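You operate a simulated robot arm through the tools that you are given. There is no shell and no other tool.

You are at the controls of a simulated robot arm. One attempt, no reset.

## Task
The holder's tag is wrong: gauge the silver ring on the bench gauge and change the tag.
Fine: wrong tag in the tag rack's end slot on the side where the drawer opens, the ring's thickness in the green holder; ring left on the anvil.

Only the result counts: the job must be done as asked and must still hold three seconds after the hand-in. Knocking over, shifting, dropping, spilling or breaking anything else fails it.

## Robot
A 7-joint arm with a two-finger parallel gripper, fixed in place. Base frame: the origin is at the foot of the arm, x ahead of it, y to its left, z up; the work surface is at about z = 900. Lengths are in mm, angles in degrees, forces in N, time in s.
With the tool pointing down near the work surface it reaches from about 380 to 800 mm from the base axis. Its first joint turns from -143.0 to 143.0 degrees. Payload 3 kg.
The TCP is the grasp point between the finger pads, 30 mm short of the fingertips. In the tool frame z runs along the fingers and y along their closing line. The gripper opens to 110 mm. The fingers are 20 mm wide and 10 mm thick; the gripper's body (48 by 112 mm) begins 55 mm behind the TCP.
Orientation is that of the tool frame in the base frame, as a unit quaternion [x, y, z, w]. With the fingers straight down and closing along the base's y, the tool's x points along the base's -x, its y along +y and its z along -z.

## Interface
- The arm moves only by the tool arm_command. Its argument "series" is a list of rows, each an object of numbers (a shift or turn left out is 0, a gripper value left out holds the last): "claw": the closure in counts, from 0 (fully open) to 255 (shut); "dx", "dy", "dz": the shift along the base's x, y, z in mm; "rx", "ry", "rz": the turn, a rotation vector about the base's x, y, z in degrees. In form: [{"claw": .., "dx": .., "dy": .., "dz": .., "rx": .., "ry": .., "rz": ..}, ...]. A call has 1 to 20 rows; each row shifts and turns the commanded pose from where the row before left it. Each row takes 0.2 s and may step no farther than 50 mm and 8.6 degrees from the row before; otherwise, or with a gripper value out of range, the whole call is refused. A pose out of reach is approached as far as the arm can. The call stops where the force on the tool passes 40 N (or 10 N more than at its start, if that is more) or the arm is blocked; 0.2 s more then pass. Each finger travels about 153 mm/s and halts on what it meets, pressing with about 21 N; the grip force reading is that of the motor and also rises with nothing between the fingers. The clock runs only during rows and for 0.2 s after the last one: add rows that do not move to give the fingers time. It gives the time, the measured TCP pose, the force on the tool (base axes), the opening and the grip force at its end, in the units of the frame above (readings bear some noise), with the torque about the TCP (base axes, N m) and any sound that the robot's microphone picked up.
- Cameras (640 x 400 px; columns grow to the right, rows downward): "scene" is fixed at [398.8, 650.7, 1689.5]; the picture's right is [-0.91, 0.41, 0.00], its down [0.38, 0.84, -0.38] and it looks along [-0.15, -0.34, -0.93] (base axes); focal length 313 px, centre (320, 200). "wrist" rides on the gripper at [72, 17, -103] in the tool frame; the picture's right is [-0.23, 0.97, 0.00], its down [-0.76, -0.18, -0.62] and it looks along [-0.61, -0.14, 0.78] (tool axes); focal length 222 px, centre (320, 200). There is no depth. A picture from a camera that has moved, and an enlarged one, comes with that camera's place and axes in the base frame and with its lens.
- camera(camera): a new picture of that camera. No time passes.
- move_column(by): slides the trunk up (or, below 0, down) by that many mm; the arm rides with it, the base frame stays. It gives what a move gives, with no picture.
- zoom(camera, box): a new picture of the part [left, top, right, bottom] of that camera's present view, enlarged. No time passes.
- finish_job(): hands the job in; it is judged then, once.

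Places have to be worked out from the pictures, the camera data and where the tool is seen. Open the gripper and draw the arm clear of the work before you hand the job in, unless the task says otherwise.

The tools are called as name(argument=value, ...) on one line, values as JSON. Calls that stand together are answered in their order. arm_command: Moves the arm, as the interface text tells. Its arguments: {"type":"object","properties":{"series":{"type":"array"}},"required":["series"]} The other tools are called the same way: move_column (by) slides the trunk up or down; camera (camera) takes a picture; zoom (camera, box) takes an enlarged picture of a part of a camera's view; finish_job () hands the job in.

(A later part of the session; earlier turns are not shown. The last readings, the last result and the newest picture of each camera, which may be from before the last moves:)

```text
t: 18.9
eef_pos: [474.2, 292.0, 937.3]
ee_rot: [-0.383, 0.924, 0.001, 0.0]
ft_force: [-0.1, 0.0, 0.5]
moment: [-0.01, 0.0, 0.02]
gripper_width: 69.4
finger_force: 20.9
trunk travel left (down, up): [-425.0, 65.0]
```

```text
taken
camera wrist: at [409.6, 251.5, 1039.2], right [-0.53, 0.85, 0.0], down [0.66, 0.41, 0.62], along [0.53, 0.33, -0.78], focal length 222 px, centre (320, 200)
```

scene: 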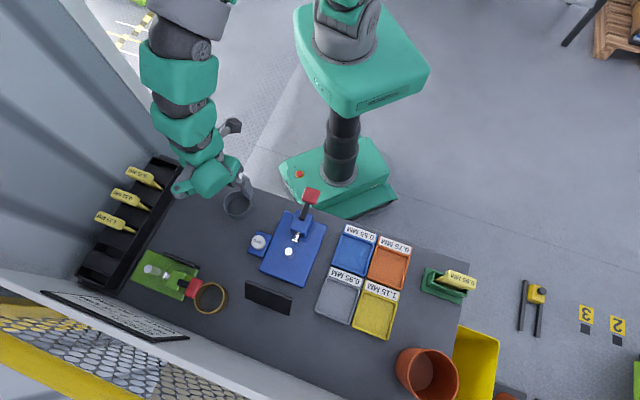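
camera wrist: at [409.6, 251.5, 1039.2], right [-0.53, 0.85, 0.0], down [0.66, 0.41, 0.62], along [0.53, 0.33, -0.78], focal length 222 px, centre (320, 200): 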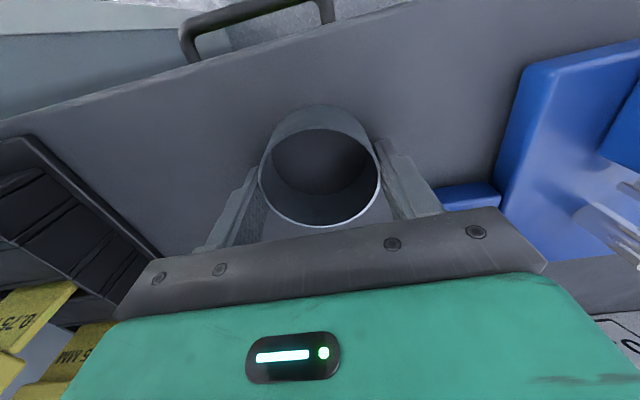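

Gripped at 69.4 mm. I lift the ring well above the post height and carry it toward the anvil, staying high, then look.

arm_command(series=[{"dz": 10}, {"dz": 25}, {"dz": 30}, {"dz": 30}, {"dz": 30}, {"dx": -8, "dy": 23.85}, {"dx": -8, "dy": 23.85}, {"dx": -8, "dy": 23.85}, {"dx": -8, "dy": 23.85}, {"dx": -8, "dy": 23.85}, {"dx": -8, "dy": 23.85}, {"dx": -8, "dy": 23.85}, {"dx": -8, "dy": 23.85}, {}])

camera(camera="wrist")

zoom(camera="scene", box=[230, 170, 350, 300])

```text
t: 21.9
eef_pos: [408.0, 481.9, 1060.9]
ee_rot: [-0.382, 0.924, 0.0, 0.001]
ft_force: [0.4, 0.8, -0.3]
moment: [0.04, 0.04, 0.0]
gripper_width: 69.3
finger_force: 20.7
trunk travel left (down, up): [-425.0, 65.0]
```

```text
taken
camera wrist: at [344.3, 442.1, 1164.4], right [-0.53, 0.85, 0.0], down [0.66, 0.41, 0.62], along [0.53, 0.33, -0.78], focal length 222 px, centre (320, 200)
```

wrist: 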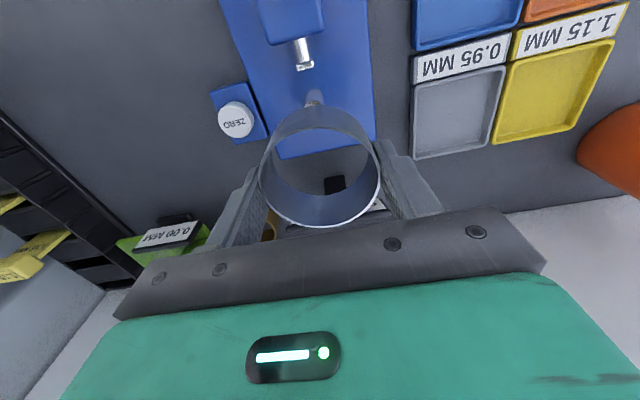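

```text
3.08 times, centred on (290, 235) of scene
camera zoom: at [398.8, 650.7, 1689.5], right [-0.91, 0.41, 0.0], down [0.38, 0.84, -0.38], along [-0.15, -0.34, -0.93], focal length 962 px, centre (412, 92)
```

zoom: 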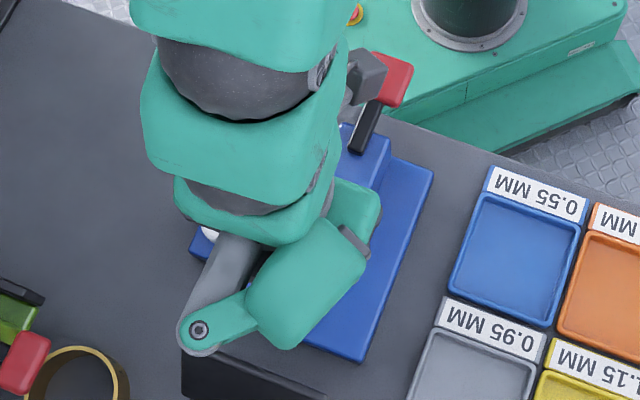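

The post shows just beside the ring's near wall. I zoom in to check alignment.

zoom(camera="wrist", box=[240, 30, 400, 240])

```text
1.90 times, centred on (320, 135) of wrist
camera zoom: at [344.3, 442.1, 1164.4], right [-0.53, 0.85, 0.0], down [0.66, 0.41, 0.62], along [0.53, 0.33, -0.78], focal length 423 px, centre (320, 324)
```

zoom: 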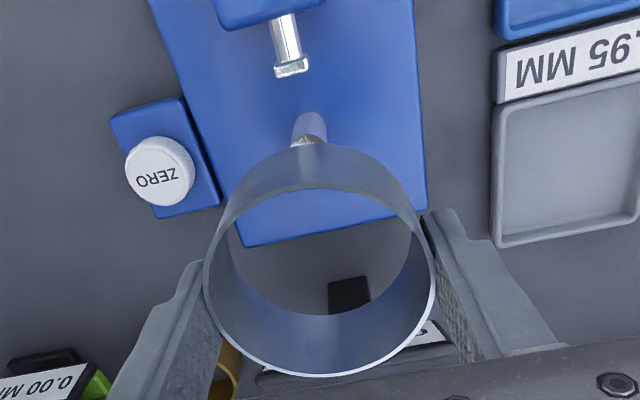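

The ring's centre is at about u 628 (bench depth) and v 52, so its near wall comes down midway in the gap between plunger and post. I nudge by 2 mm and lower it in stages.

arm_command(series=[{"dx": 1.8, "dy": -0.4}, {"dz": -20}, {"dz": -20}, {"dz": -15}, {"dz": -15}, {"dz": -10}, {"dz": -10}, {}])

camera(camera="wrist")

```text
t: 23.7
eef_pos: [411.0, 482.7, 972.0]
ee_rot: [-0.383, 0.924, 0.002, 0.0]
ft_force: [0.2, 0.5, -0.7]
moment: [0.02, -0.01, -0.04]
gripper_width: 69.0
finger_force: 21.0
trunk travel left (down, up): [-425.0, 65.0]
```

```text
taken
camera wrist: at [347.0, 442.6, 1073.8], right [-0.53, 0.85, 0.0], down [0.66, 0.41, 0.62], along [0.53, 0.33, -0.78], focal length 222 px, centre (320, 200)
```

wrist: 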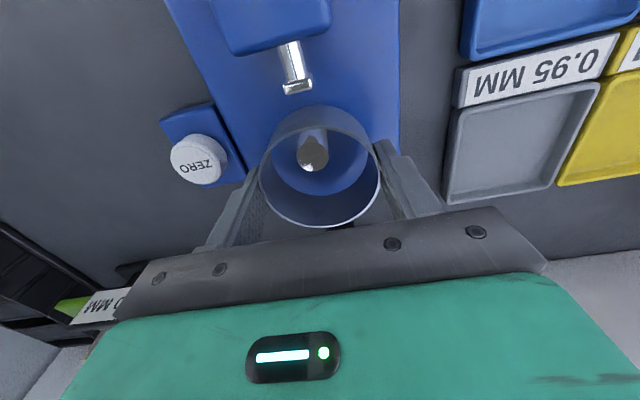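

The post is inside the ring with room to the near wall. I lower further in small steps until I feel the plate.

arm_command(series=[{"dz": -3}, {"dz": -3}, {"dz": -3}, {"dz": -2}, {}])

zoom(camera="wrist", box=[200, 20, 420, 240])

```text
t: 24.9
eef_pos: [412.3, 482.2, 960.4]
ee_rot: [-0.382, 0.924, 0.001, 0.0]
ft_force: [-0.7, -0.6, -0.4]
moment: [0.01, 0.02, -0.01]
gripper_width: 69.2
finger_force: 20.9
trunk travel left (down, up): [-425.0, 65.0]
```

```text
1.82 times, centred on (310, 130) of wrist
camera zoom: at [347.1, 442.3, 1063.4], right [-0.53, 0.85, 0.0], down [0.66, 0.41, 0.62], along [0.53, 0.33, -0.78], focal length 404 px, centre (338, 327)
```

zoom: 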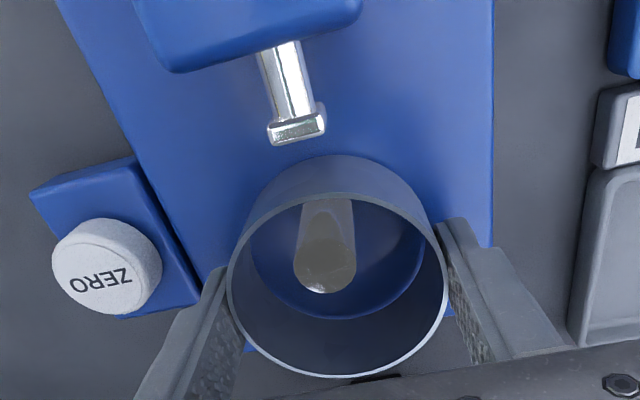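

No contact yet. Smaller steps now.

arm_command(series=[{"dz": -1.5}, {"dz": -1}, {"dz": -1}, {}])

```text
t: 25.9
eef_pos: [410.7, 482.1, 958.2]
ee_rot: [-0.383, 0.924, 0.001, 0.0]
ft_force: [0.5, -1.7, 13.1]
moment: [-0.4, -0.08, -0.02]
gripper_width: 69.4
finger_force: 20.3
trunk travel left (down, up): [-425.0, 65.0]
```

Contact at TCP z ≈ 958 (13 N): the ring stands on the plate. I ease off slightly and open the fingers only as far as needed.

arm_command(series=[{"dz": 0.8}, {"claw": 80}, {"claw": 60}, {}, {}])

zoom(camera="wrist", box=[200, 20, 420, 240])

```text
t: 27.1
eef_pos: [411.8, 482.4, 958.5]
ee_rot: [-0.383, 0.924, 0.001, -0.001]
ft_force: [0.7, -0.2, -0.6]
moment: [-0.04, 0.06, -0.01]
gripper_width: 84.0
finger_force: 0.0
trunk travel left (down, up): [-425.0, 65.0]
```

```text
1.82 times, centred on (310, 130) of wrist
camera zoom: at [347.3, 442.8, 1060.5], right [-0.53, 0.85, 0.0], down [0.66, 0.41, 0.62], along [0.53, 0.33, -0.78], focal length 404 px, centre (338, 327)
```

zoom: 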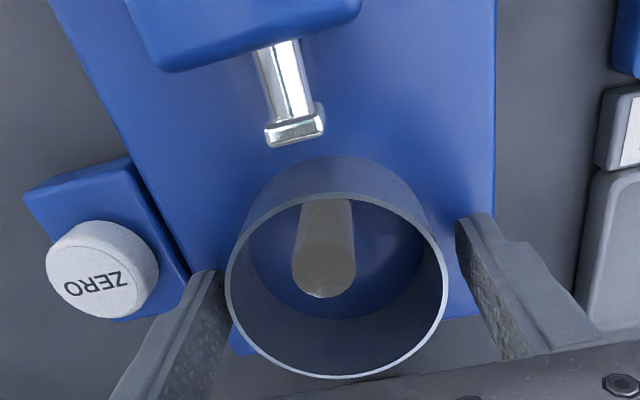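

The ring stands free around the post. I rise straight up, then go back over the lever paddle with the fingers shut, heading -10° so that all digits of the display remain in view.

arm_command(series=[{"dz": 10}, {"dz": 20}, {"dz": 25}, {"dz": 25}, {"dz": 22}, {"claw": 255, "rz": -6.9, "dx": -14.6, "dy": -14.8}, {"rz": -6.9, "dx": -14.6, "dy": -14.8}, {"rz": -6.9, "dx": -14.6, "dy": -14.8}, {"rz": -6.9, "dx": -14.6, "dy": -14.8}, {"rz": -6.9, "dx": -14.6, "dy": -14.8}, {"rz": -6.9, "dx": -14.6, "dy": -14.8}, {"rz": -6.9, "dx": -14.6, "dy": -14.8}, {"rz": -6.9, "dx": -14.6, "dy": -14.7}, {}])

camera(camera="wrist")

zoom(camera="scene", box=[230, 180, 340, 300])

```text
t: 30.1
eef_pos: [295.9, 362.9, 1059.6]
ee_rot: [0.089, 0.996, 0.0, 0.0]
ft_force: [0.4, 0.0, -0.1]
moment: [0.02, -0.05, 0.02]
gripper_width: 0.0
finger_force: 21.2
trunk travel left (down, up): [-425.0, 65.0]
```

```text
taken
camera wrist: at [225.3, 391.7, 1162.8], right [0.4, 0.92, 0.0], down [0.72, -0.31, 0.62], along [0.57, -0.25, -0.78], focal length 222 px, centre (320, 200)
```

wrist: 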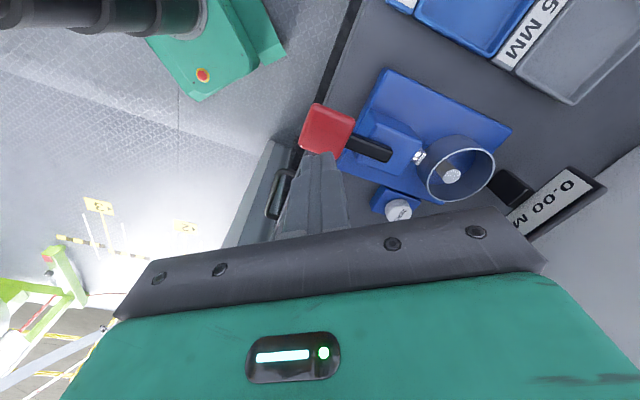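

```text
3.33 times, centred on (285, 240) of scene
camera zoom: at [398.8, 650.7, 1689.5], right [-0.91, 0.41, 0.0], down [0.38, 0.84, -0.38], along [-0.15, -0.34, -0.93], focal length 1043 px, centre (437, 67)
```

zoom: 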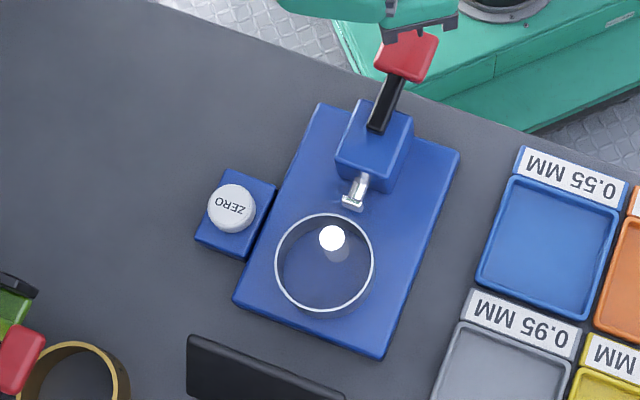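

The ring is round the post with its near wall in the gap. I press the lever again.

arm_command(series=[{"dz": -15}, {"dz": -15}, {"dz": -10}, {"dz": -5}, {"dz": -4}, {"dz": -4}, {"dz": -4}, {"dz": -4}, {"dz": -3}, {}])

camera(camera="wrist")

zoom(camera="wrist", box=[440, 150, 640, 290])

```text
t: 32.3
eef_pos: [295.3, 363.8, 996.0]
ee_rot: [0.089, 0.996, 0.001, 0.001]
ft_force: [0.3, 1.5, 3.8]
moment: [0.04, -0.03, 0.02]
gripper_width: 0.0
finger_force: 21.0
trunk travel left (down, up): [-425.0, 65.0]
```

```text
taken
camera wrist: at [224.6, 392.7, 1099.2], right [0.4, 0.92, 0.0], down [0.72, -0.31, 0.62], along [0.57, -0.24, -0.78], focal length 222 px, centre (320, 200)
```

wrist: 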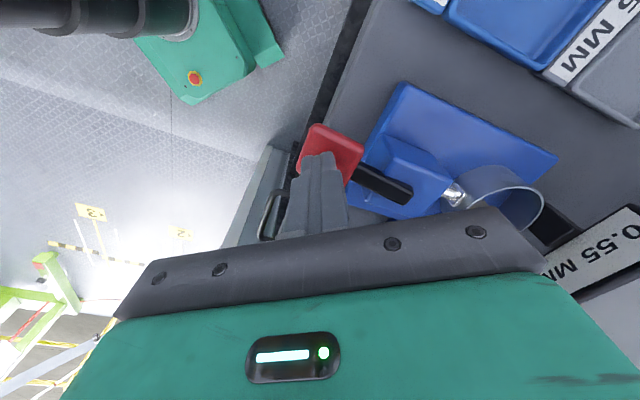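

```text
2.86 times, centred on (540, 220) of wrist
camera zoom: at [224.6, 392.7, 1099.2], right [0.4, 0.92, 0.0], down [0.72, -0.31, 0.62], along [0.57, -0.24, -0.78], focal length 635 px, centre (-309, 143)
```

zoom: 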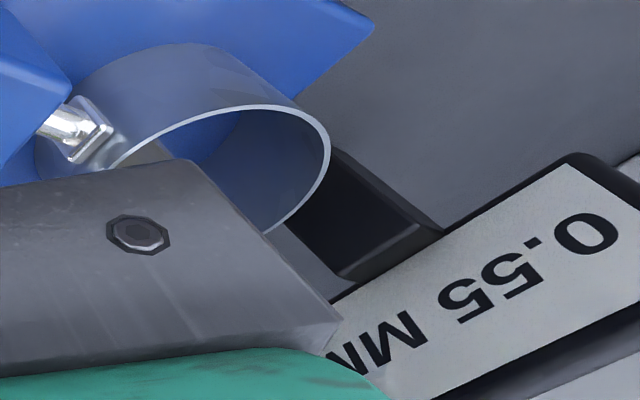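

It shows 0.55 MM at a light push (4 N). I press firmer so the wall is surely clamped, and read again.

arm_command(series=[{"dz": -2}, {"dz": -1.5}, {"dz": -1}, {}, {}])

zoom(camera="wrist", box=[440, 150, 640, 290])

zoom(camera="scene", box=[240, 190, 330, 280])

```text
t: 33.3
eef_pos: [294.0, 364.0, 993.2]
ee_rot: [0.088, 0.996, 0.003, 0.003]
ft_force: [-4.6, -6.8, 26.0]
moment: [0.0, -0.12, -0.01]
gripper_width: 0.1
finger_force: 21.5
trunk travel left (down, up): [-425.0, 65.0]
stopped in row 5: the force on the tool passed its limit at 40 N (the readings are from after the stop); the commanded pose is now the measured one
```

```text
2.86 times, centred on (540, 220) of wrist
camera zoom: at [223.9, 392.1, 1096.6], right [0.39, 0.92, 0.01], down [0.72, -0.31, 0.63], along [0.58, -0.24, -0.78], focal length 635 px, centre (-309, 143)
```

zoom: 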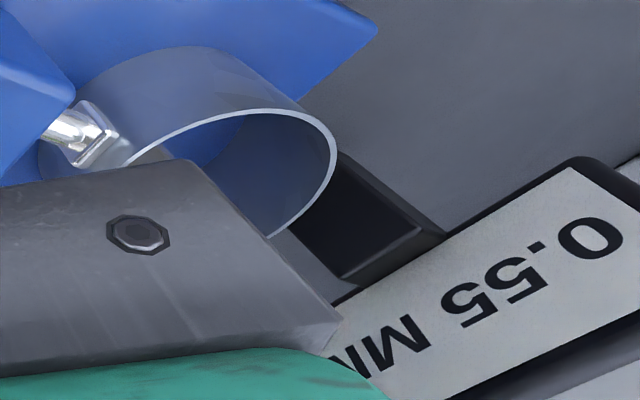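

```text
4.44 times, centred on (285, 235) of scene
camera zoom: at [398.8, 650.7, 1689.5], right [-0.91, 0.41, 0.0], down [0.38, 0.84, -0.38], along [-0.15, -0.34, -0.93], focal length 1390 px, centre (476, 44)
```

zoom: 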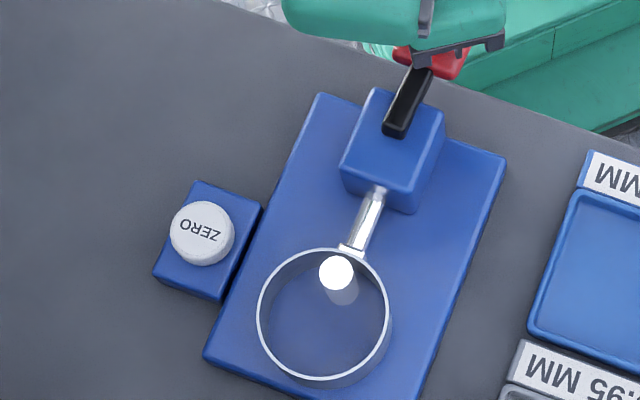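

The reading is 0.55 MM with the wall clamped. As a cross-check against a gauge error, I compare the visible wall thickness of the silver ring with that of the 1.00 mm brass ring at high zoom.

zoom(camera="scene", box=[288, 250, 304, 260])

zoom(camera="scene", box=[262, 264, 278, 274])

zoom(camera="scene", box=[194, 298, 210, 308])

zoom(camera="scene", box=[220, 286, 236, 296])

```text
16.00 times, centred on (296, 255) of scene
camera zoom: at [398.8, 650.7, 1689.5], right [-0.91, 0.41, 0.0], down [0.38, 0.84, -0.38], along [-0.15, -0.34, -0.93], focal length 5005 px, centre (704, -680)
```

zoom: 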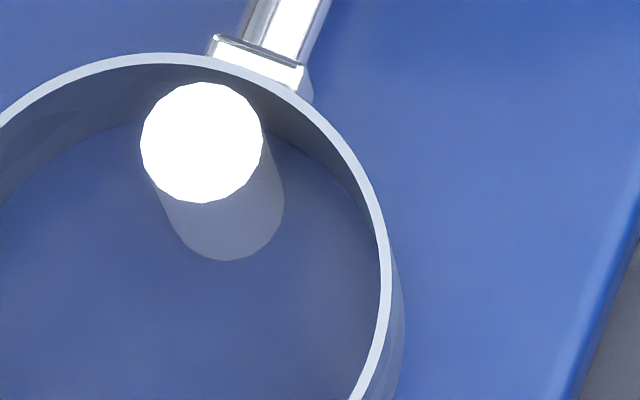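

```text
16.00 times, centred on (270, 269) of scene
camera zoom: at [398.8, 650.7, 1689.5], right [-0.91, 0.41, 0.0], down [0.38, 0.84, -0.38], along [-0.15, -0.34, -0.93], focal length 5005 px, centre (1120, -904)
```

zoom: 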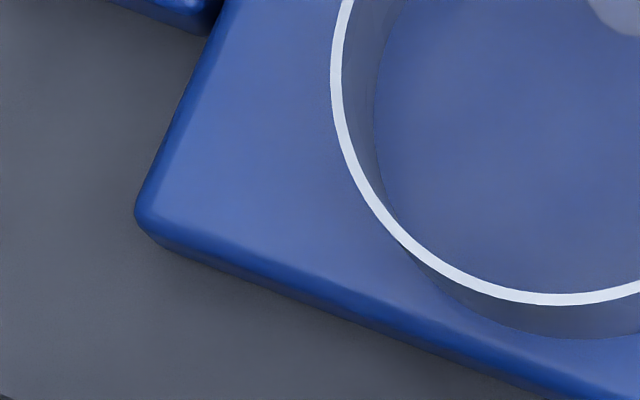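

```text
16.00 times, centred on (202, 303) of scene
camera zoom: at [398.8, 650.7, 1689.5], right [-0.91, 0.41, 0.0], down [0.38, 0.84, -0.38], along [-0.15, -0.34, -0.93], focal length 5005 px, centre (2208, -1448)
```

zoom: 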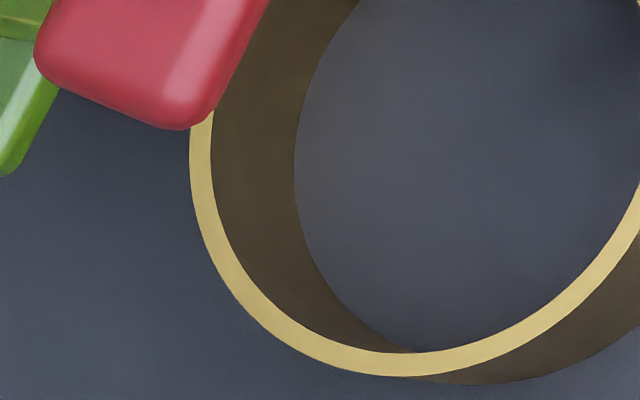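

```text
16.00 times, centred on (228, 291) of scene
camera zoom: at [398.8, 650.7, 1689.5], right [-0.91, 0.41, 0.0], down [0.38, 0.84, -0.38], along [-0.15, -0.34, -0.93], focal length 5005 px, centre (1792, -1256)
```

zoom: 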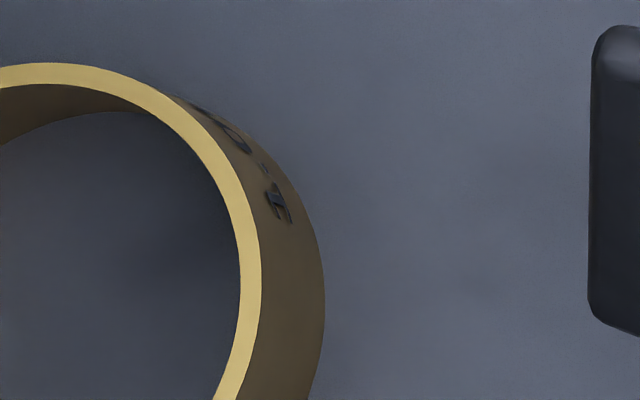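

The wall widths (about 11.5 px against 21.3 px) give a ratio near 0.55, which agrees with the reading of 0.55 MM. I release the lever and look at the scene again before turning to the tags.

arm_command(series=[{"dz": 5}, {"dz": 10}, {"dz": 20}, {"dz": 25}, {"dz": 30}, {"dz": 30}, {}])

zoom(camera="scene", box=[230, 180, 340, 300])

zoom(camera="scene", box=[410, 250, 490, 310])

zoom(camera="scene", box=[75, 145, 195, 300])

```text
t: 34.9
eef_pos: [293.7, 362.3, 1113.2]
ee_rot: [0.088, 0.996, 0.002, 0.002]
ft_force: [0.6, 0.1, 0.3]
moment: [0.06, -0.03, -0.06]
gripper_width: 0.2
finger_force: 21.1
trunk travel left (down, up): [-425.0, 65.0]
```

```text
3.33 times, centred on (285, 240) of scene
camera zoom: at [398.8, 650.7, 1689.5], right [-0.91, 0.41, 0.0], down [0.38, 0.84, -0.38], along [-0.15, -0.34, -0.93], focal length 1043 px, centre (437, 67)
```

zoom: 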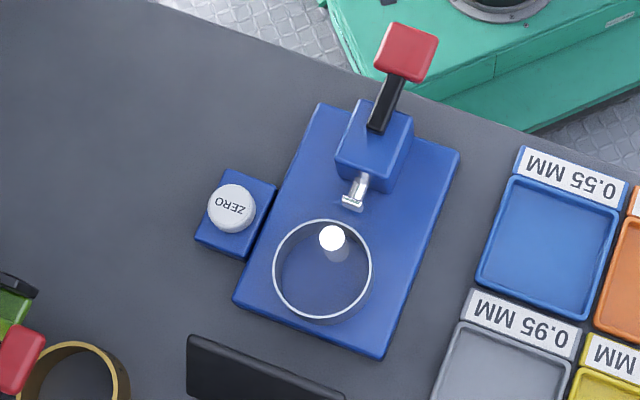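

```text
6.67 times, centred on (450, 280) of scene
camera zoom: at [398.8, 650.7, 1689.5], right [-0.91, 0.41, 0.0], down [0.38, 0.84, -0.38], along [-0.15, -0.34, -0.93], focal length 2085 px, centre (-547, -333)
```

zoom: 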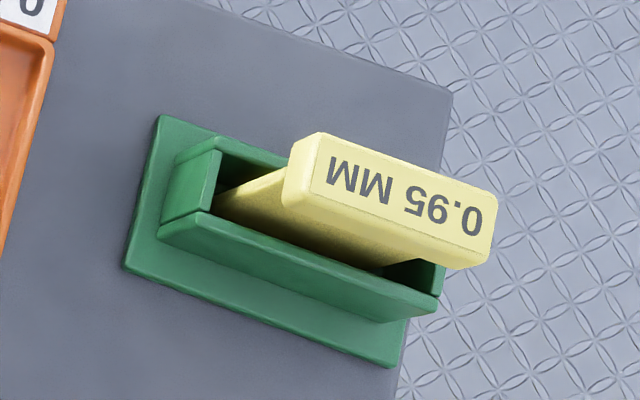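

```text
2.58 times, centred on (135, 222) of scene
camera zoom: at [398.8, 650.7, 1689.5], right [-0.91, 0.41, 0.0], down [0.38, 0.84, -0.38], along [-0.15, -0.34, -0.93], focal length 807 px, centre (797, 142)
```

zoom: 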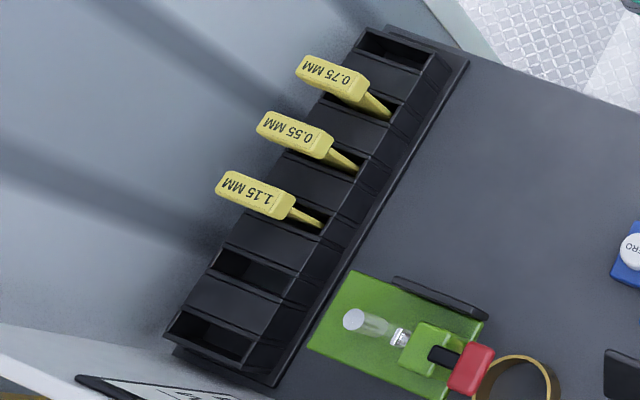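

The ring stands on the anvil and the lever is back. The 0.95 tag's head is near (84, 692) with its top around z ≈ 1005. I go above the holder, with the fingers set to close along the bench depth, and look down at it.

arm_command(series=[{"claw": 0, "dx": -17.4, "dy": 27.3, "dz": 2.5, "rz": -2.9}, {"dx": -17.4, "dy": 27.3, "dz": 2.5, "rz": -2.9}, {"dx": -17.4, "dy": 27.3, "dz": 2.5, "rz": -2.9}, {"dx": -17.4, "dy": 27.3, "dz": 2.5, "rz": -2.9}, {"dx": -17.4, "dy": 27.3, "dz": 2.5, "rz": -2.9}, {"dx": -17.4, "dy": 27.3, "dz": 2.5, "rz": -2.9}, {"dx": -17.4, "dy": 27.3, "dz": 2.5, "rz": -2.9}, {"dx": -17.4, "dy": 27.3, "dz": 2.5, "rz": -2.9}, {"dx": -17.4, "dy": 27.3, "dz": 2.5, "rz": -2.9}, {"dx": -17.4, "dy": 27.3, "dz": 2.5, "rz": -2.9}, {"dx": -17.4, "dy": 27.3, "dz": 2.5, "rz": -2.9}, {"dx": -17.4, "dy": 27.3, "dz": 2.5, "rz": -2.9}, {}])

camera(camera="wrist")

camera(camera="scene")

```text
t: 37.7
eef_pos: [86.5, 694.1, 1140.8]
ee_rot: [0.383, 0.924, 0.002, 0.003]
ft_force: [-0.5, 1.4, -0.5]
moment: [0.0, 0.0, -0.02]
gripper_width: 109.6
finger_force: 0.1
trunk travel left (down, up): [-425.0, 65.0]
```

```text
taken
camera wrist: at [46.7, 756.6, 1244.4], right [0.85, 0.53, 0.01], down [0.41, -0.66, 0.62], along [0.33, -0.53, -0.78], focal length 222 px, centre (320, 200)
```

wrist: 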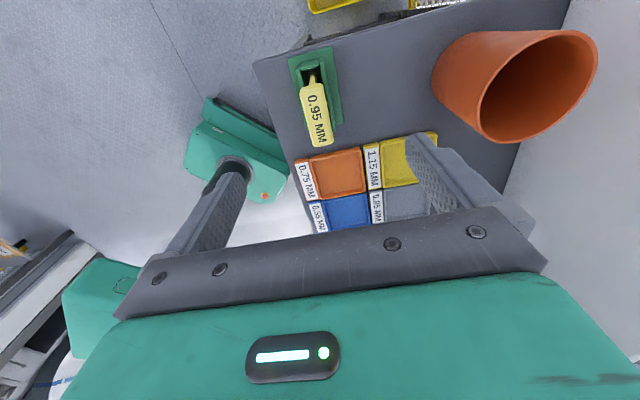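

```text
taken
```

scene: 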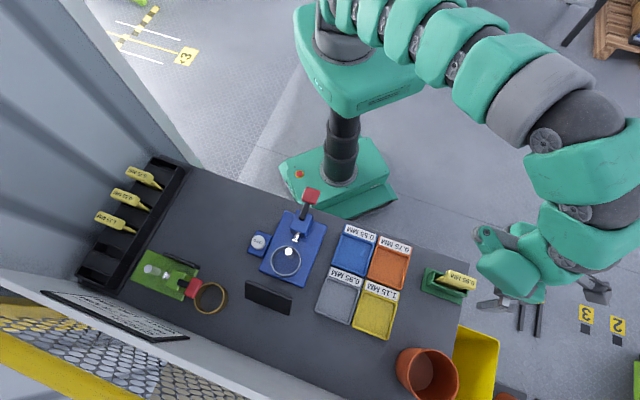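

The tag and holder are in view. Zooming in for its shape and position.

zoom(camera="wrist", box=[250, 30, 390, 160])

```text
3.08 times, centred on (320, 95) of wrist
camera zoom: at [46.7, 756.6, 1244.4], right [0.85, 0.53, 0.01], down [0.41, -0.66, 0.62], along [0.33, -0.53, -0.78], focal length 684 px, centre (320, 523)
```

zoom: 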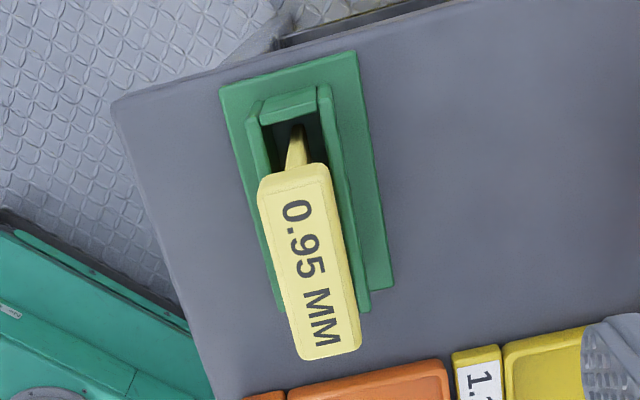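

The tag's head top centre works out at (86, 690, 1008), about 20 mm wide across the bench depth and 65 mm long. I trim the slight tool tilt, narrow the fingers to about 60 mm and go down over the head in stages.

arm_command(series=[{"claw": 116, "dy": -3.5, "ry": 0.35}, {"dz": -25}, {"dz": -25}, {"dz": -25}, {}])

camera(camera="wrist")

zoom(camera="scene", box=[400, 230, 520, 310])

```text
t: 38.9
eef_pos: [85.1, 690.1, 1067.4]
ee_rot: [0.382, 0.924, 0.0, 0.0]
ft_force: [0.1, 0.5, -0.9]
moment: [-0.01, 0.02, 0.01]
gripper_width: 60.0
finger_force: 0.1
trunk travel left (down, up): [-425.0, 65.0]
```

```text
taken
camera wrist: at [44.6, 752.5, 1169.7], right [0.85, 0.53, 0.0], down [0.41, -0.66, 0.62], along [0.33, -0.53, -0.78], focal length 222 px, centre (320, 200)
```

wrist: 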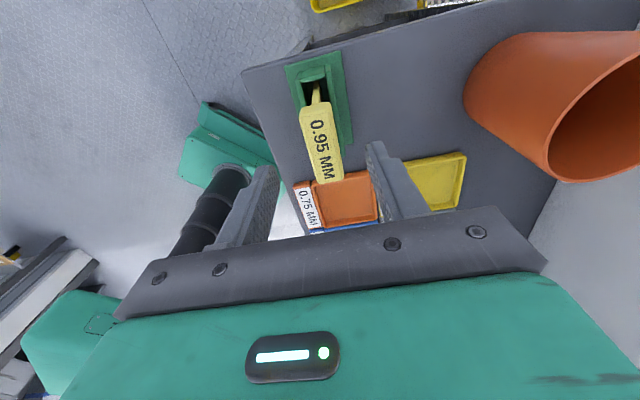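

```text
5.00 times, centred on (460, 270) of scene
camera zoom: at [398.8, 650.7, 1689.5], right [-0.91, 0.41, 0.0], down [0.38, 0.84, -0.38], along [-0.15, -0.34, -0.93], focal length 1564 px, centre (-380, -150)
```

zoom: 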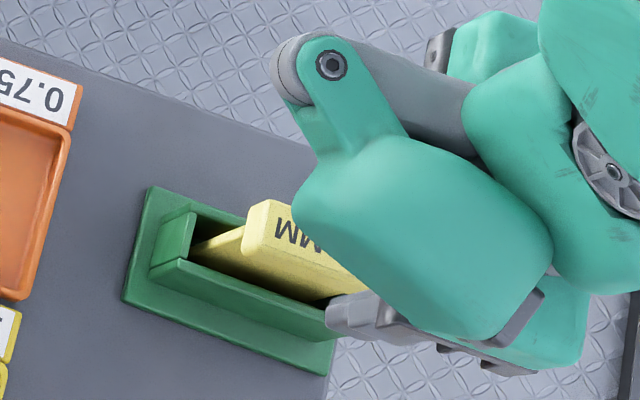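

Well centred between the fingers. Going down to head height (TCP z ≈ 1001).

arm_command(series=[{"dz": -20}, {"dz": -20}, {"dz": -15}, {"dz": -11}, {}])

camera(camera="wrist")

zoom(camera="scene", box=[400, 230, 520, 310])

```text
t: 40.1
eef_pos: [86.5, 688.9, 1001.2]
ee_rot: [0.382, 0.924, 0.001, -0.001]
ft_force: [0.6, -0.3, -0.5]
moment: [0.03, -0.01, 0.04]
gripper_width: 60.1
finger_force: 0.0
trunk travel left (down, up): [-425.0, 65.0]
```

```text
taken
camera wrist: at [45.5, 751.5, 1103.6], right [0.85, 0.53, 0.0], down [0.41, -0.66, 0.62], along [0.33, -0.53, -0.78], focal length 222 px, centre (320, 200)
```

wrist: 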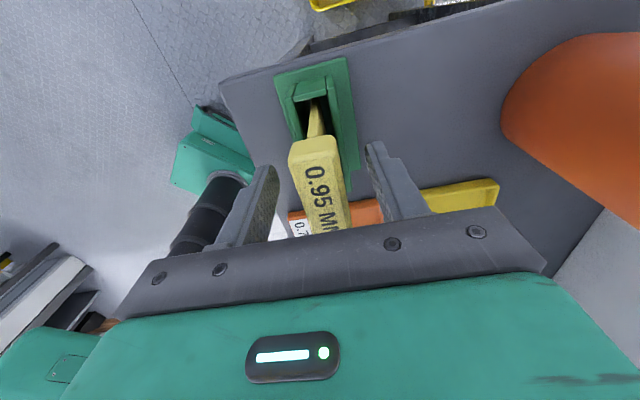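

```text
5.00 times, centred on (460, 270) of scene
camera zoom: at [398.8, 650.7, 1689.5], right [-0.91, 0.41, 0.0], down [0.38, 0.84, -0.38], along [-0.15, -0.34, -0.93], focal length 1564 px, centre (-380, -150)
```

zoom: 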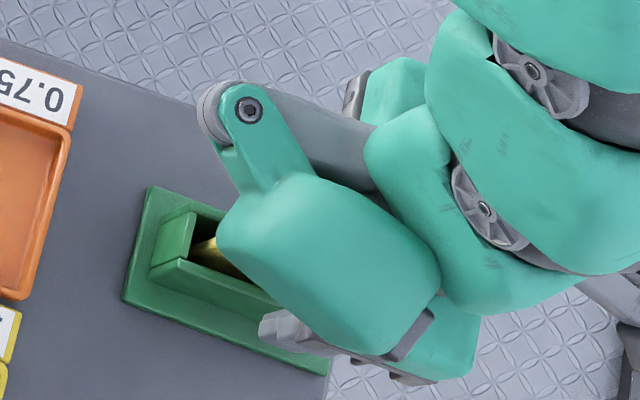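

The head is between the fingers. I close on it.

arm_command(series=[{"claw": 170}, {"claw": 200}, {"claw": 255}, {}, {}])

zoom(camera="wrist", box=[220, 40, 440, 260])

```text
t: 41.3
eef_pos: [86.4, 689.3, 1001.3]
ee_rot: [0.382, 0.924, 0.001, -0.001]
ft_force: [0.2, -0.7, 2.1]
moment: [0.03, -0.01, 0.0]
gripper_width: 23.4
finger_force: 20.7
trunk travel left (down, up): [-425.0, 65.0]
```

```text
1.82 times, centred on (330, 150) of wrist
camera zoom: at [45.5, 751.4, 1103.8], right [0.85, 0.53, 0.0], down [0.41, -0.66, 0.62], along [0.33, -0.53, -0.78], focal length 404 px, centre (302, 291)
```

zoom: 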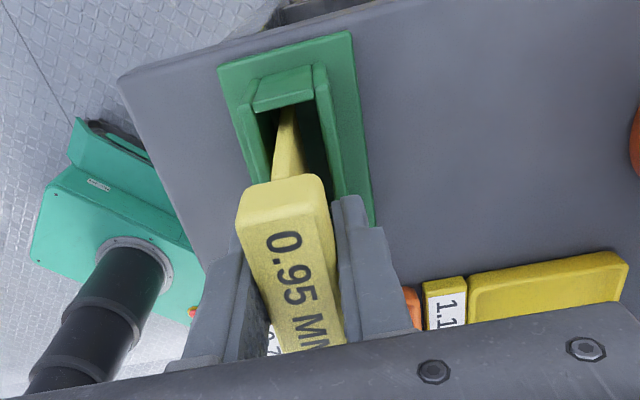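

Gripped at 23.4 mm. Before lifting, I take high-zoom views of the rack to locate its near-end slot.

zoom(camera="scene", box=[115, 145, 195, 205])

zoom(camera="scene", box=[85, 180, 165, 240])

zoom(camera="scene", box=[70, 230, 150, 290])

```text
6.67 times, centred on (155, 175) of scene
camera zoom: at [398.8, 650.7, 1689.5], right [-0.91, 0.41, 0.0], down [0.38, 0.84, -0.38], along [-0.15, -0.34, -0.93], focal length 2085 px, centre (1420, 367)
```

zoom: 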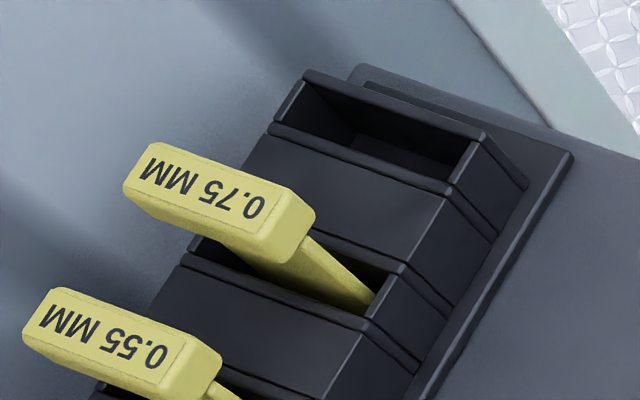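

```text
6.67 times, centred on (125, 210) of scene
camera zoom: at [398.8, 650.7, 1689.5], right [-0.91, 0.41, 0.0], down [0.38, 0.84, -0.38], along [-0.15, -0.34, -0.93], focal length 2085 px, centre (1620, 133)
```

zoom: 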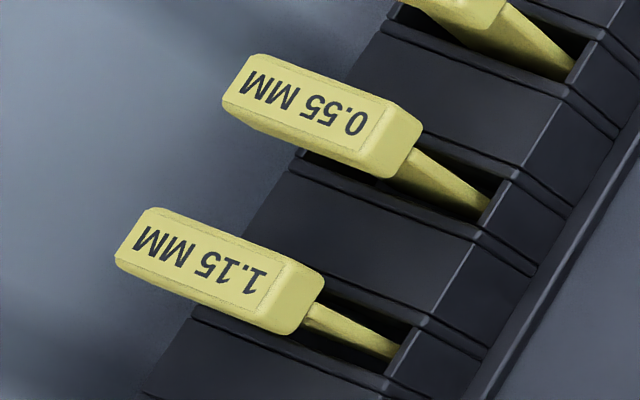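

```text
6.67 times, centred on (110, 260) of scene
camera zoom: at [398.8, 650.7, 1689.5], right [-0.91, 0.41, 0.0], down [0.38, 0.84, -0.38], along [-0.15, -0.34, -0.93], focal length 2085 px, centre (1720, -200)
```

zoom: 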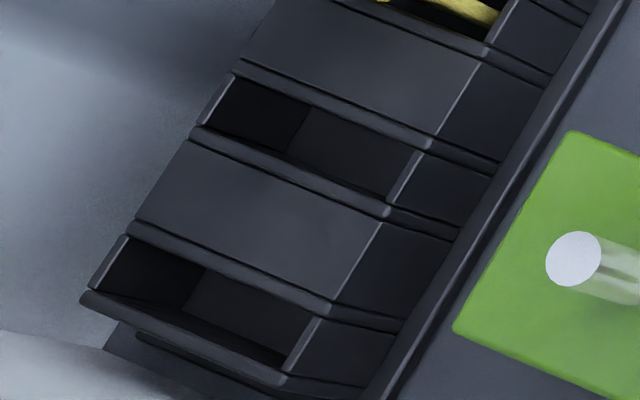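

I look closely at how the stem sits in the holder's pocket.

zoom(camera="wrist", box=[280, 50, 380, 150])

zoom(camera="scene", box=[420, 260, 480, 305])

```text
4.00 times, centred on (330, 100) of wrist
camera zoom: at [45.5, 751.4, 1103.8], right [0.85, 0.53, 0.0], down [0.41, -0.66, 0.62], along [0.33, -0.53, -0.78], focal length 888 px, centre (280, 600)
```

zoom: 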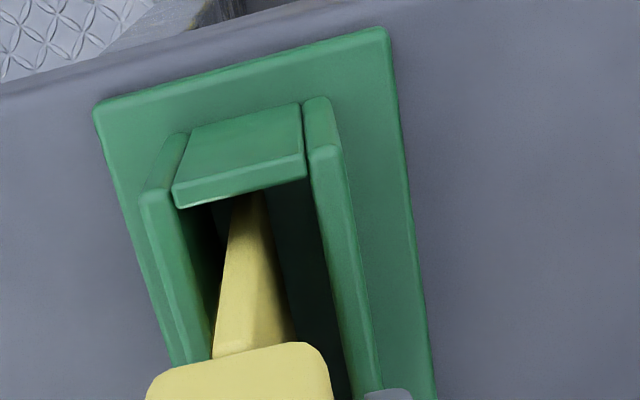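

```text
8.89 times, centred on (450, 282) of scene
camera zoom: at [398.8, 650.7, 1689.5], right [-0.91, 0.41, 0.0], down [0.38, 0.84, -0.38], along [-0.15, -0.34, -0.93], focal length 2780 px, centre (-836, -533)
```

zoom: 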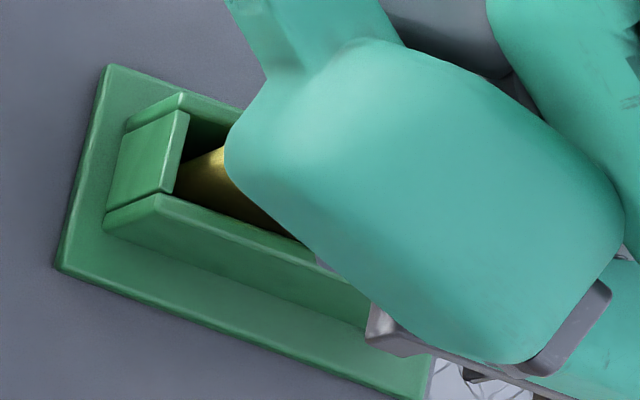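

I lift the tag straight up, watching the force.

arm_command(series=[{"dz": 5}, {"dz": 10}, {"dz": 15}, {"dz": 20}, {"dz": 25}, {"dz": 30}, {"dz": 30}, {"dz": 15}, {}])

camera(camera="wrist")

zoom(camera="scene", box=[410, 220, 550, 320])

```text
t: 43.3
eef_pos: [85.9, 689.6, 1152.3]
ee_rot: [0.383, 0.924, 0.0, -0.001]
ft_force: [-1.1, 0.9, -0.3]
moment: [0.0, 0.01, -0.02]
gripper_width: 23.5
finger_force: 21.2
trunk travel left (down, up): [-425.0, 65.0]
```

```text
taken
camera wrist: at [45.4, 752.0, 1255.5], right [0.85, 0.53, 0.0], down [0.41, -0.66, 0.62], along [0.33, -0.53, -0.78], focal length 222 px, centre (320, 200)
```

wrist: 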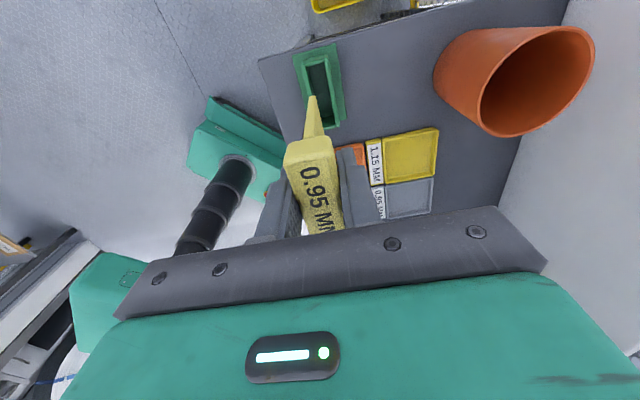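

```text
4.00 times, centred on (480, 270) of scene
camera zoom: at [398.8, 650.7, 1689.5], right [-0.91, 0.41, 0.0], down [0.38, 0.84, -0.38], along [-0.15, -0.34, -0.93], focal length 1251 px, centre (-320, -80)
```

zoom: 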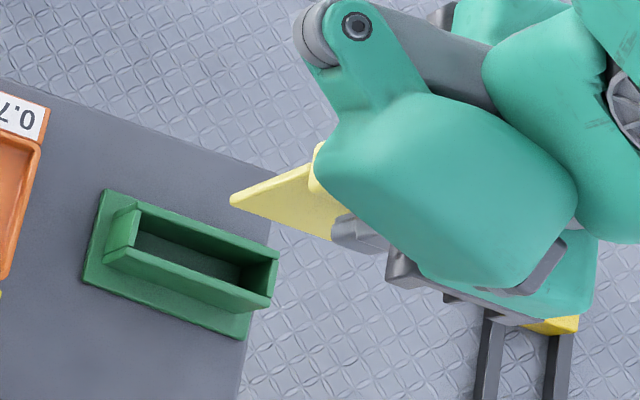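

The tag is out. Zooming in to see the stem and the empty pocket.

zoom(camera="wrist", box=[260, 30, 380, 240])

zoom(camera="scene", box=[425, 260, 485, 310])

zoom(camera="wrist", box=[280, 35, 360, 135])

```text
1.90 times, centred on (320, 135) of wrist
camera zoom: at [45.4, 752.0, 1255.5], right [0.85, 0.53, 0.0], down [0.41, -0.66, 0.62], along [0.33, -0.53, -0.78], focal length 423 px, centre (320, 324)
```

zoom: 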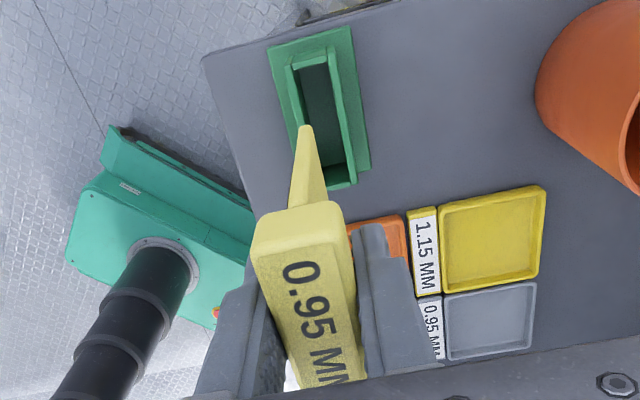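

```text
8.00 times, centred on (455, 285) of scene
camera zoom: at [398.8, 650.7, 1689.5], right [-0.91, 0.41, 0.0], down [0.38, 0.84, -0.38], along [-0.15, -0.34, -0.93], focal length 2502 px, centre (-760, -480)
```

zoom: 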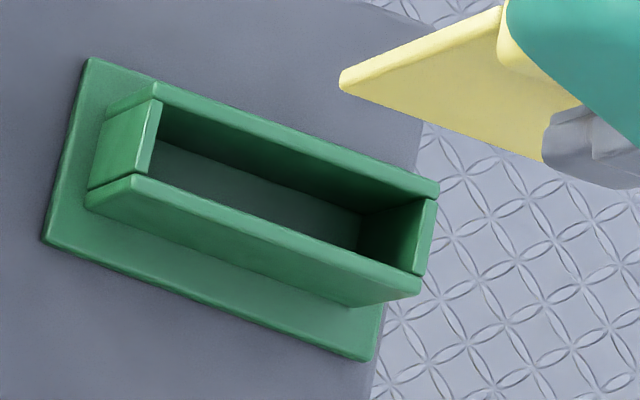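

```text
4.00 times, centred on (320, 85) of wrist
camera zoom: at [45.4, 752.0, 1255.5], right [0.85, 0.53, 0.0], down [0.41, -0.66, 0.62], along [0.33, -0.53, -0.78], focal length 888 px, centre (320, 660)
```

zoom: 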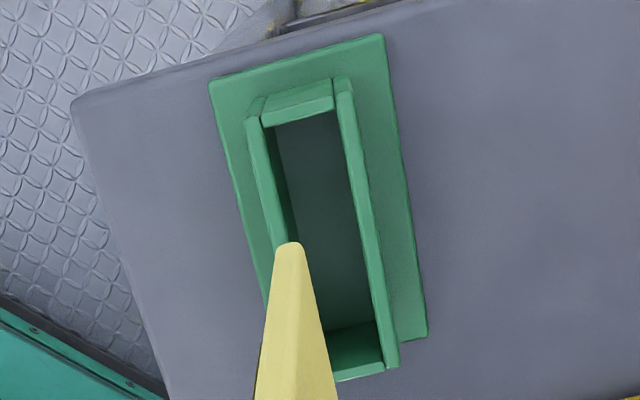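

The empty holder pocket is centred near u 547, v 426 in bench axes (outer 28 × 83 mm, rim z ≈ 950). The rack's near-end slot comes out the same size at about (614, 111). I carry the tag over, high above everything, and stop short to look.

arm_command(series=[{"dx": 20.3, "dy": -22.2}, {"dx": 20.3, "dy": -22.2}, {"dx": 20.3, "dy": -22.2}, {"dx": 20.3, "dy": -22.2}, {"dx": 20.3, "dy": -22.2}, {"dx": 20.3, "dy": -22.2}, {"dx": 20.3, "dy": -22.2}, {"dx": 20.3, "dy": -22.2}, {"dx": 20.3, "dy": -22.2}, {"dx": 20.3, "dy": -22.2}, {"dx": 20.3, "dy": -22.2}, {"dx": 20.3, "dy": -22.2}, {"dx": 20.3, "dy": -22.2}, {"dx": 20.3, "dy": -22.2}, {"dx": 20.3, "dy": -22.2}, {"dx": 20.3, "dy": -22.2}, {"dx": 20.3, "dy": -22.2}, {"dx": 20.3, "dy": -22.2}, {}])

camera(camera="wrist")

camera(camera="scene")

```text
t: 47.3
eef_pos: [453.4, 290.5, 1151.3]
ee_rot: [0.382, 0.924, 0.0, -0.001]
ft_force: [0.0, 0.0, 0.3]
moment: [0.05, 0.01, -0.02]
gripper_width: 23.4
finger_force: 20.8
trunk travel left (down, up): [-425.0, 65.0]
```

```text
taken
camera wrist: at [412.3, 352.5, 1254.6], right [0.85, 0.53, 0.0], down [0.41, -0.66, 0.62], along [0.33, -0.53, -0.78], focal length 222 px, centre (320, 200)
```

wrist: 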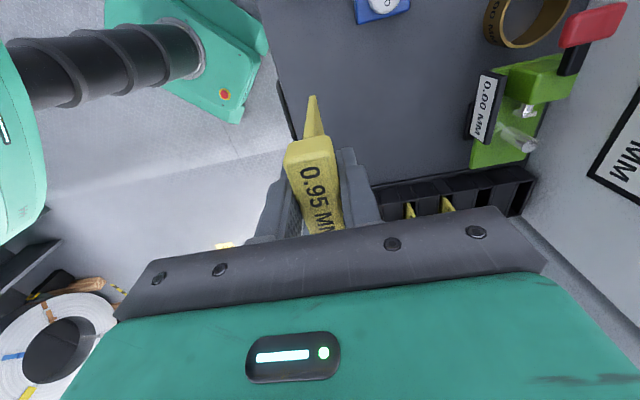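

```text
taken
```

scene: 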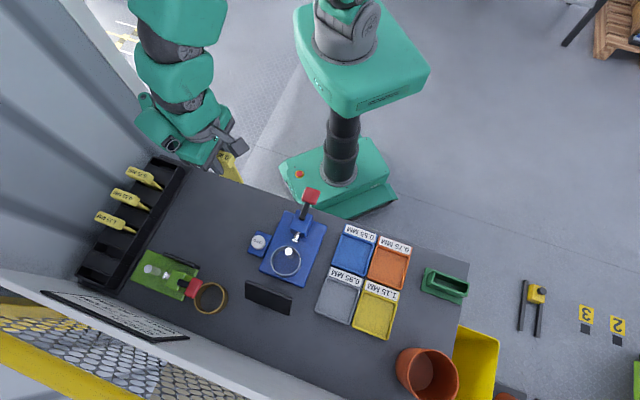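

Still clear. I move on most of the remaining way and look at the rack and the wall behind it.

arm_command(series=[{"dx": 20.3, "dy": -22.2}, {"dx": 20.3, "dy": -22.2}, {"dx": 20.3, "dy": -22.2}, {"dx": 20.3, "dy": -22.2}, {"dx": 20.3, "dy": -22.2}, {}])

camera(camera="wrist")

camera(camera="scene")

```text
t: 48.7
eef_pos: [553.4, 179.5, 1151.5]
ee_rot: [0.382, 0.924, 0.0, -0.001]
ft_force: [0.2, 0.9, -1.3]
moment: [0.0, 0.04, -0.01]
gripper_width: 23.5
finger_force: 20.6
trunk travel left (down, up): [-425.0, 65.0]
```

```text
taken
camera wrist: at [512.5, 241.0, 1254.0], right [0.85, 0.53, 0.0], down [0.41, -0.66, 0.62], along [0.33, -0.53, -0.78], focal length 222 px, centre (320, 200)
```

wrist: 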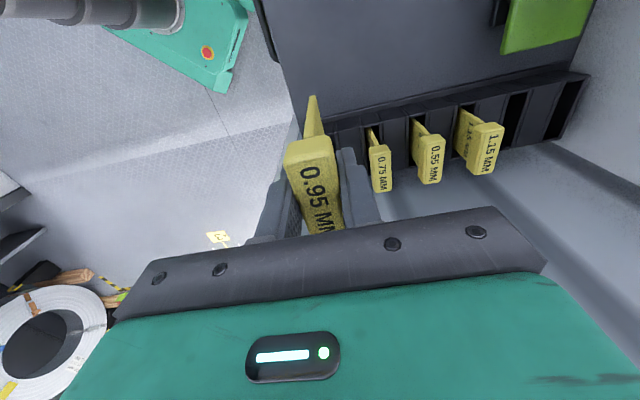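

```text
taken
```

scene: 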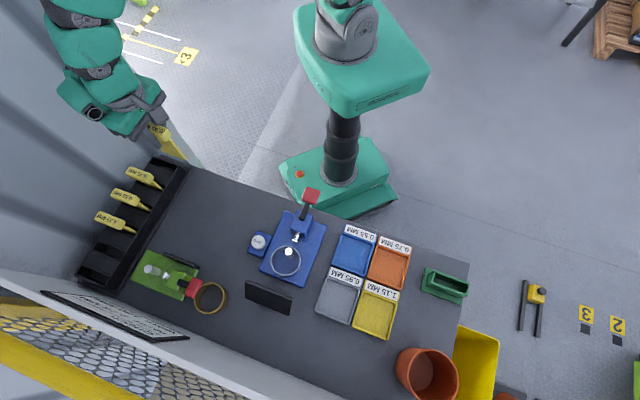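

I zoom in on the rack from here to refine the slot positions.

zoom(camera="wrist", box=[270, 60, 450, 210])

zoom(camera="wrist", box=[400, 50, 600, 210])

```text
2.67 times, centred on (360, 135) of wrist
camera zoom: at [512.5, 241.0, 1254.0], right [0.85, 0.53, 0.0], down [0.41, -0.66, 0.62], along [0.33, -0.53, -0.78], focal length 592 px, centre (213, 373)
```

zoom: 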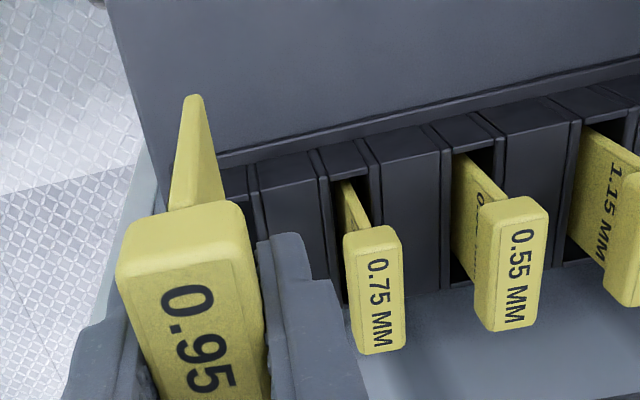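

```text
2.50 times, centred on (500, 130) of wrist
camera zoom: at [512.5, 241.0, 1254.0], right [0.85, 0.53, 0.0], down [0.41, -0.66, 0.62], along [0.33, -0.53, -0.78], focal length 555 px, centre (-130, 375)
```

zoom: 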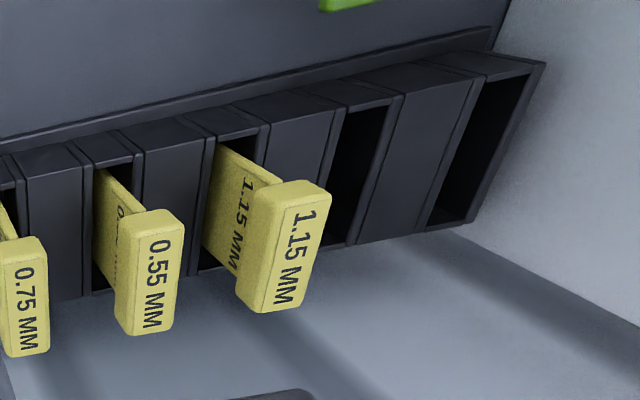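

I check the scene camera's accuracy on this side of the picture against the held tag, whose place I know from the TCP.

zoom(camera="scene", box=[130, 100, 200, 165])

zoom(camera="scene", box=[150, 150, 200, 185])

```text
6.15 times, centred on (165, 132) of scene
camera zoom: at [398.8, 650.7, 1689.5], right [-0.91, 0.41, 0.0], down [0.38, 0.84, -0.38], along [-0.15, -0.34, -0.93], focal length 1925 px, centre (1274, 615)
```

zoom: 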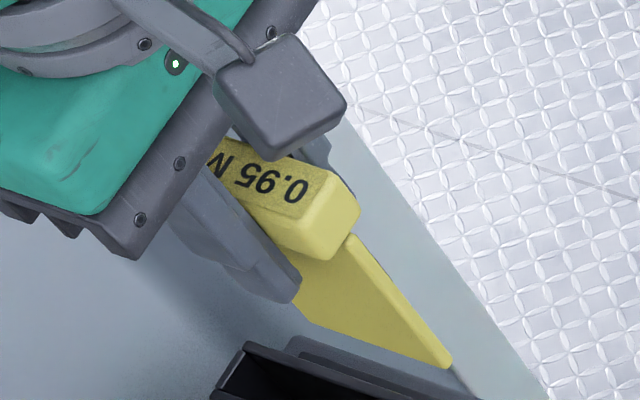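

```text
11.43 times, centred on (175, 168) of scene
camera zoom: at [398.8, 650.7, 1689.5], right [-0.91, 0.41, 0.0], down [0.38, 0.84, -0.38], along [-0.15, -0.34, -0.93], focal length 3575 px, centre (1977, 571)
```

zoom: 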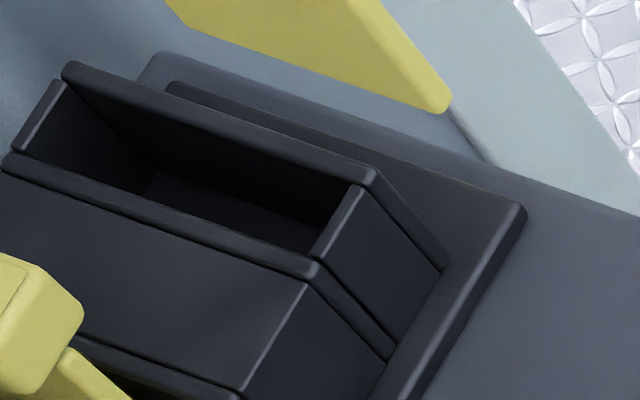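

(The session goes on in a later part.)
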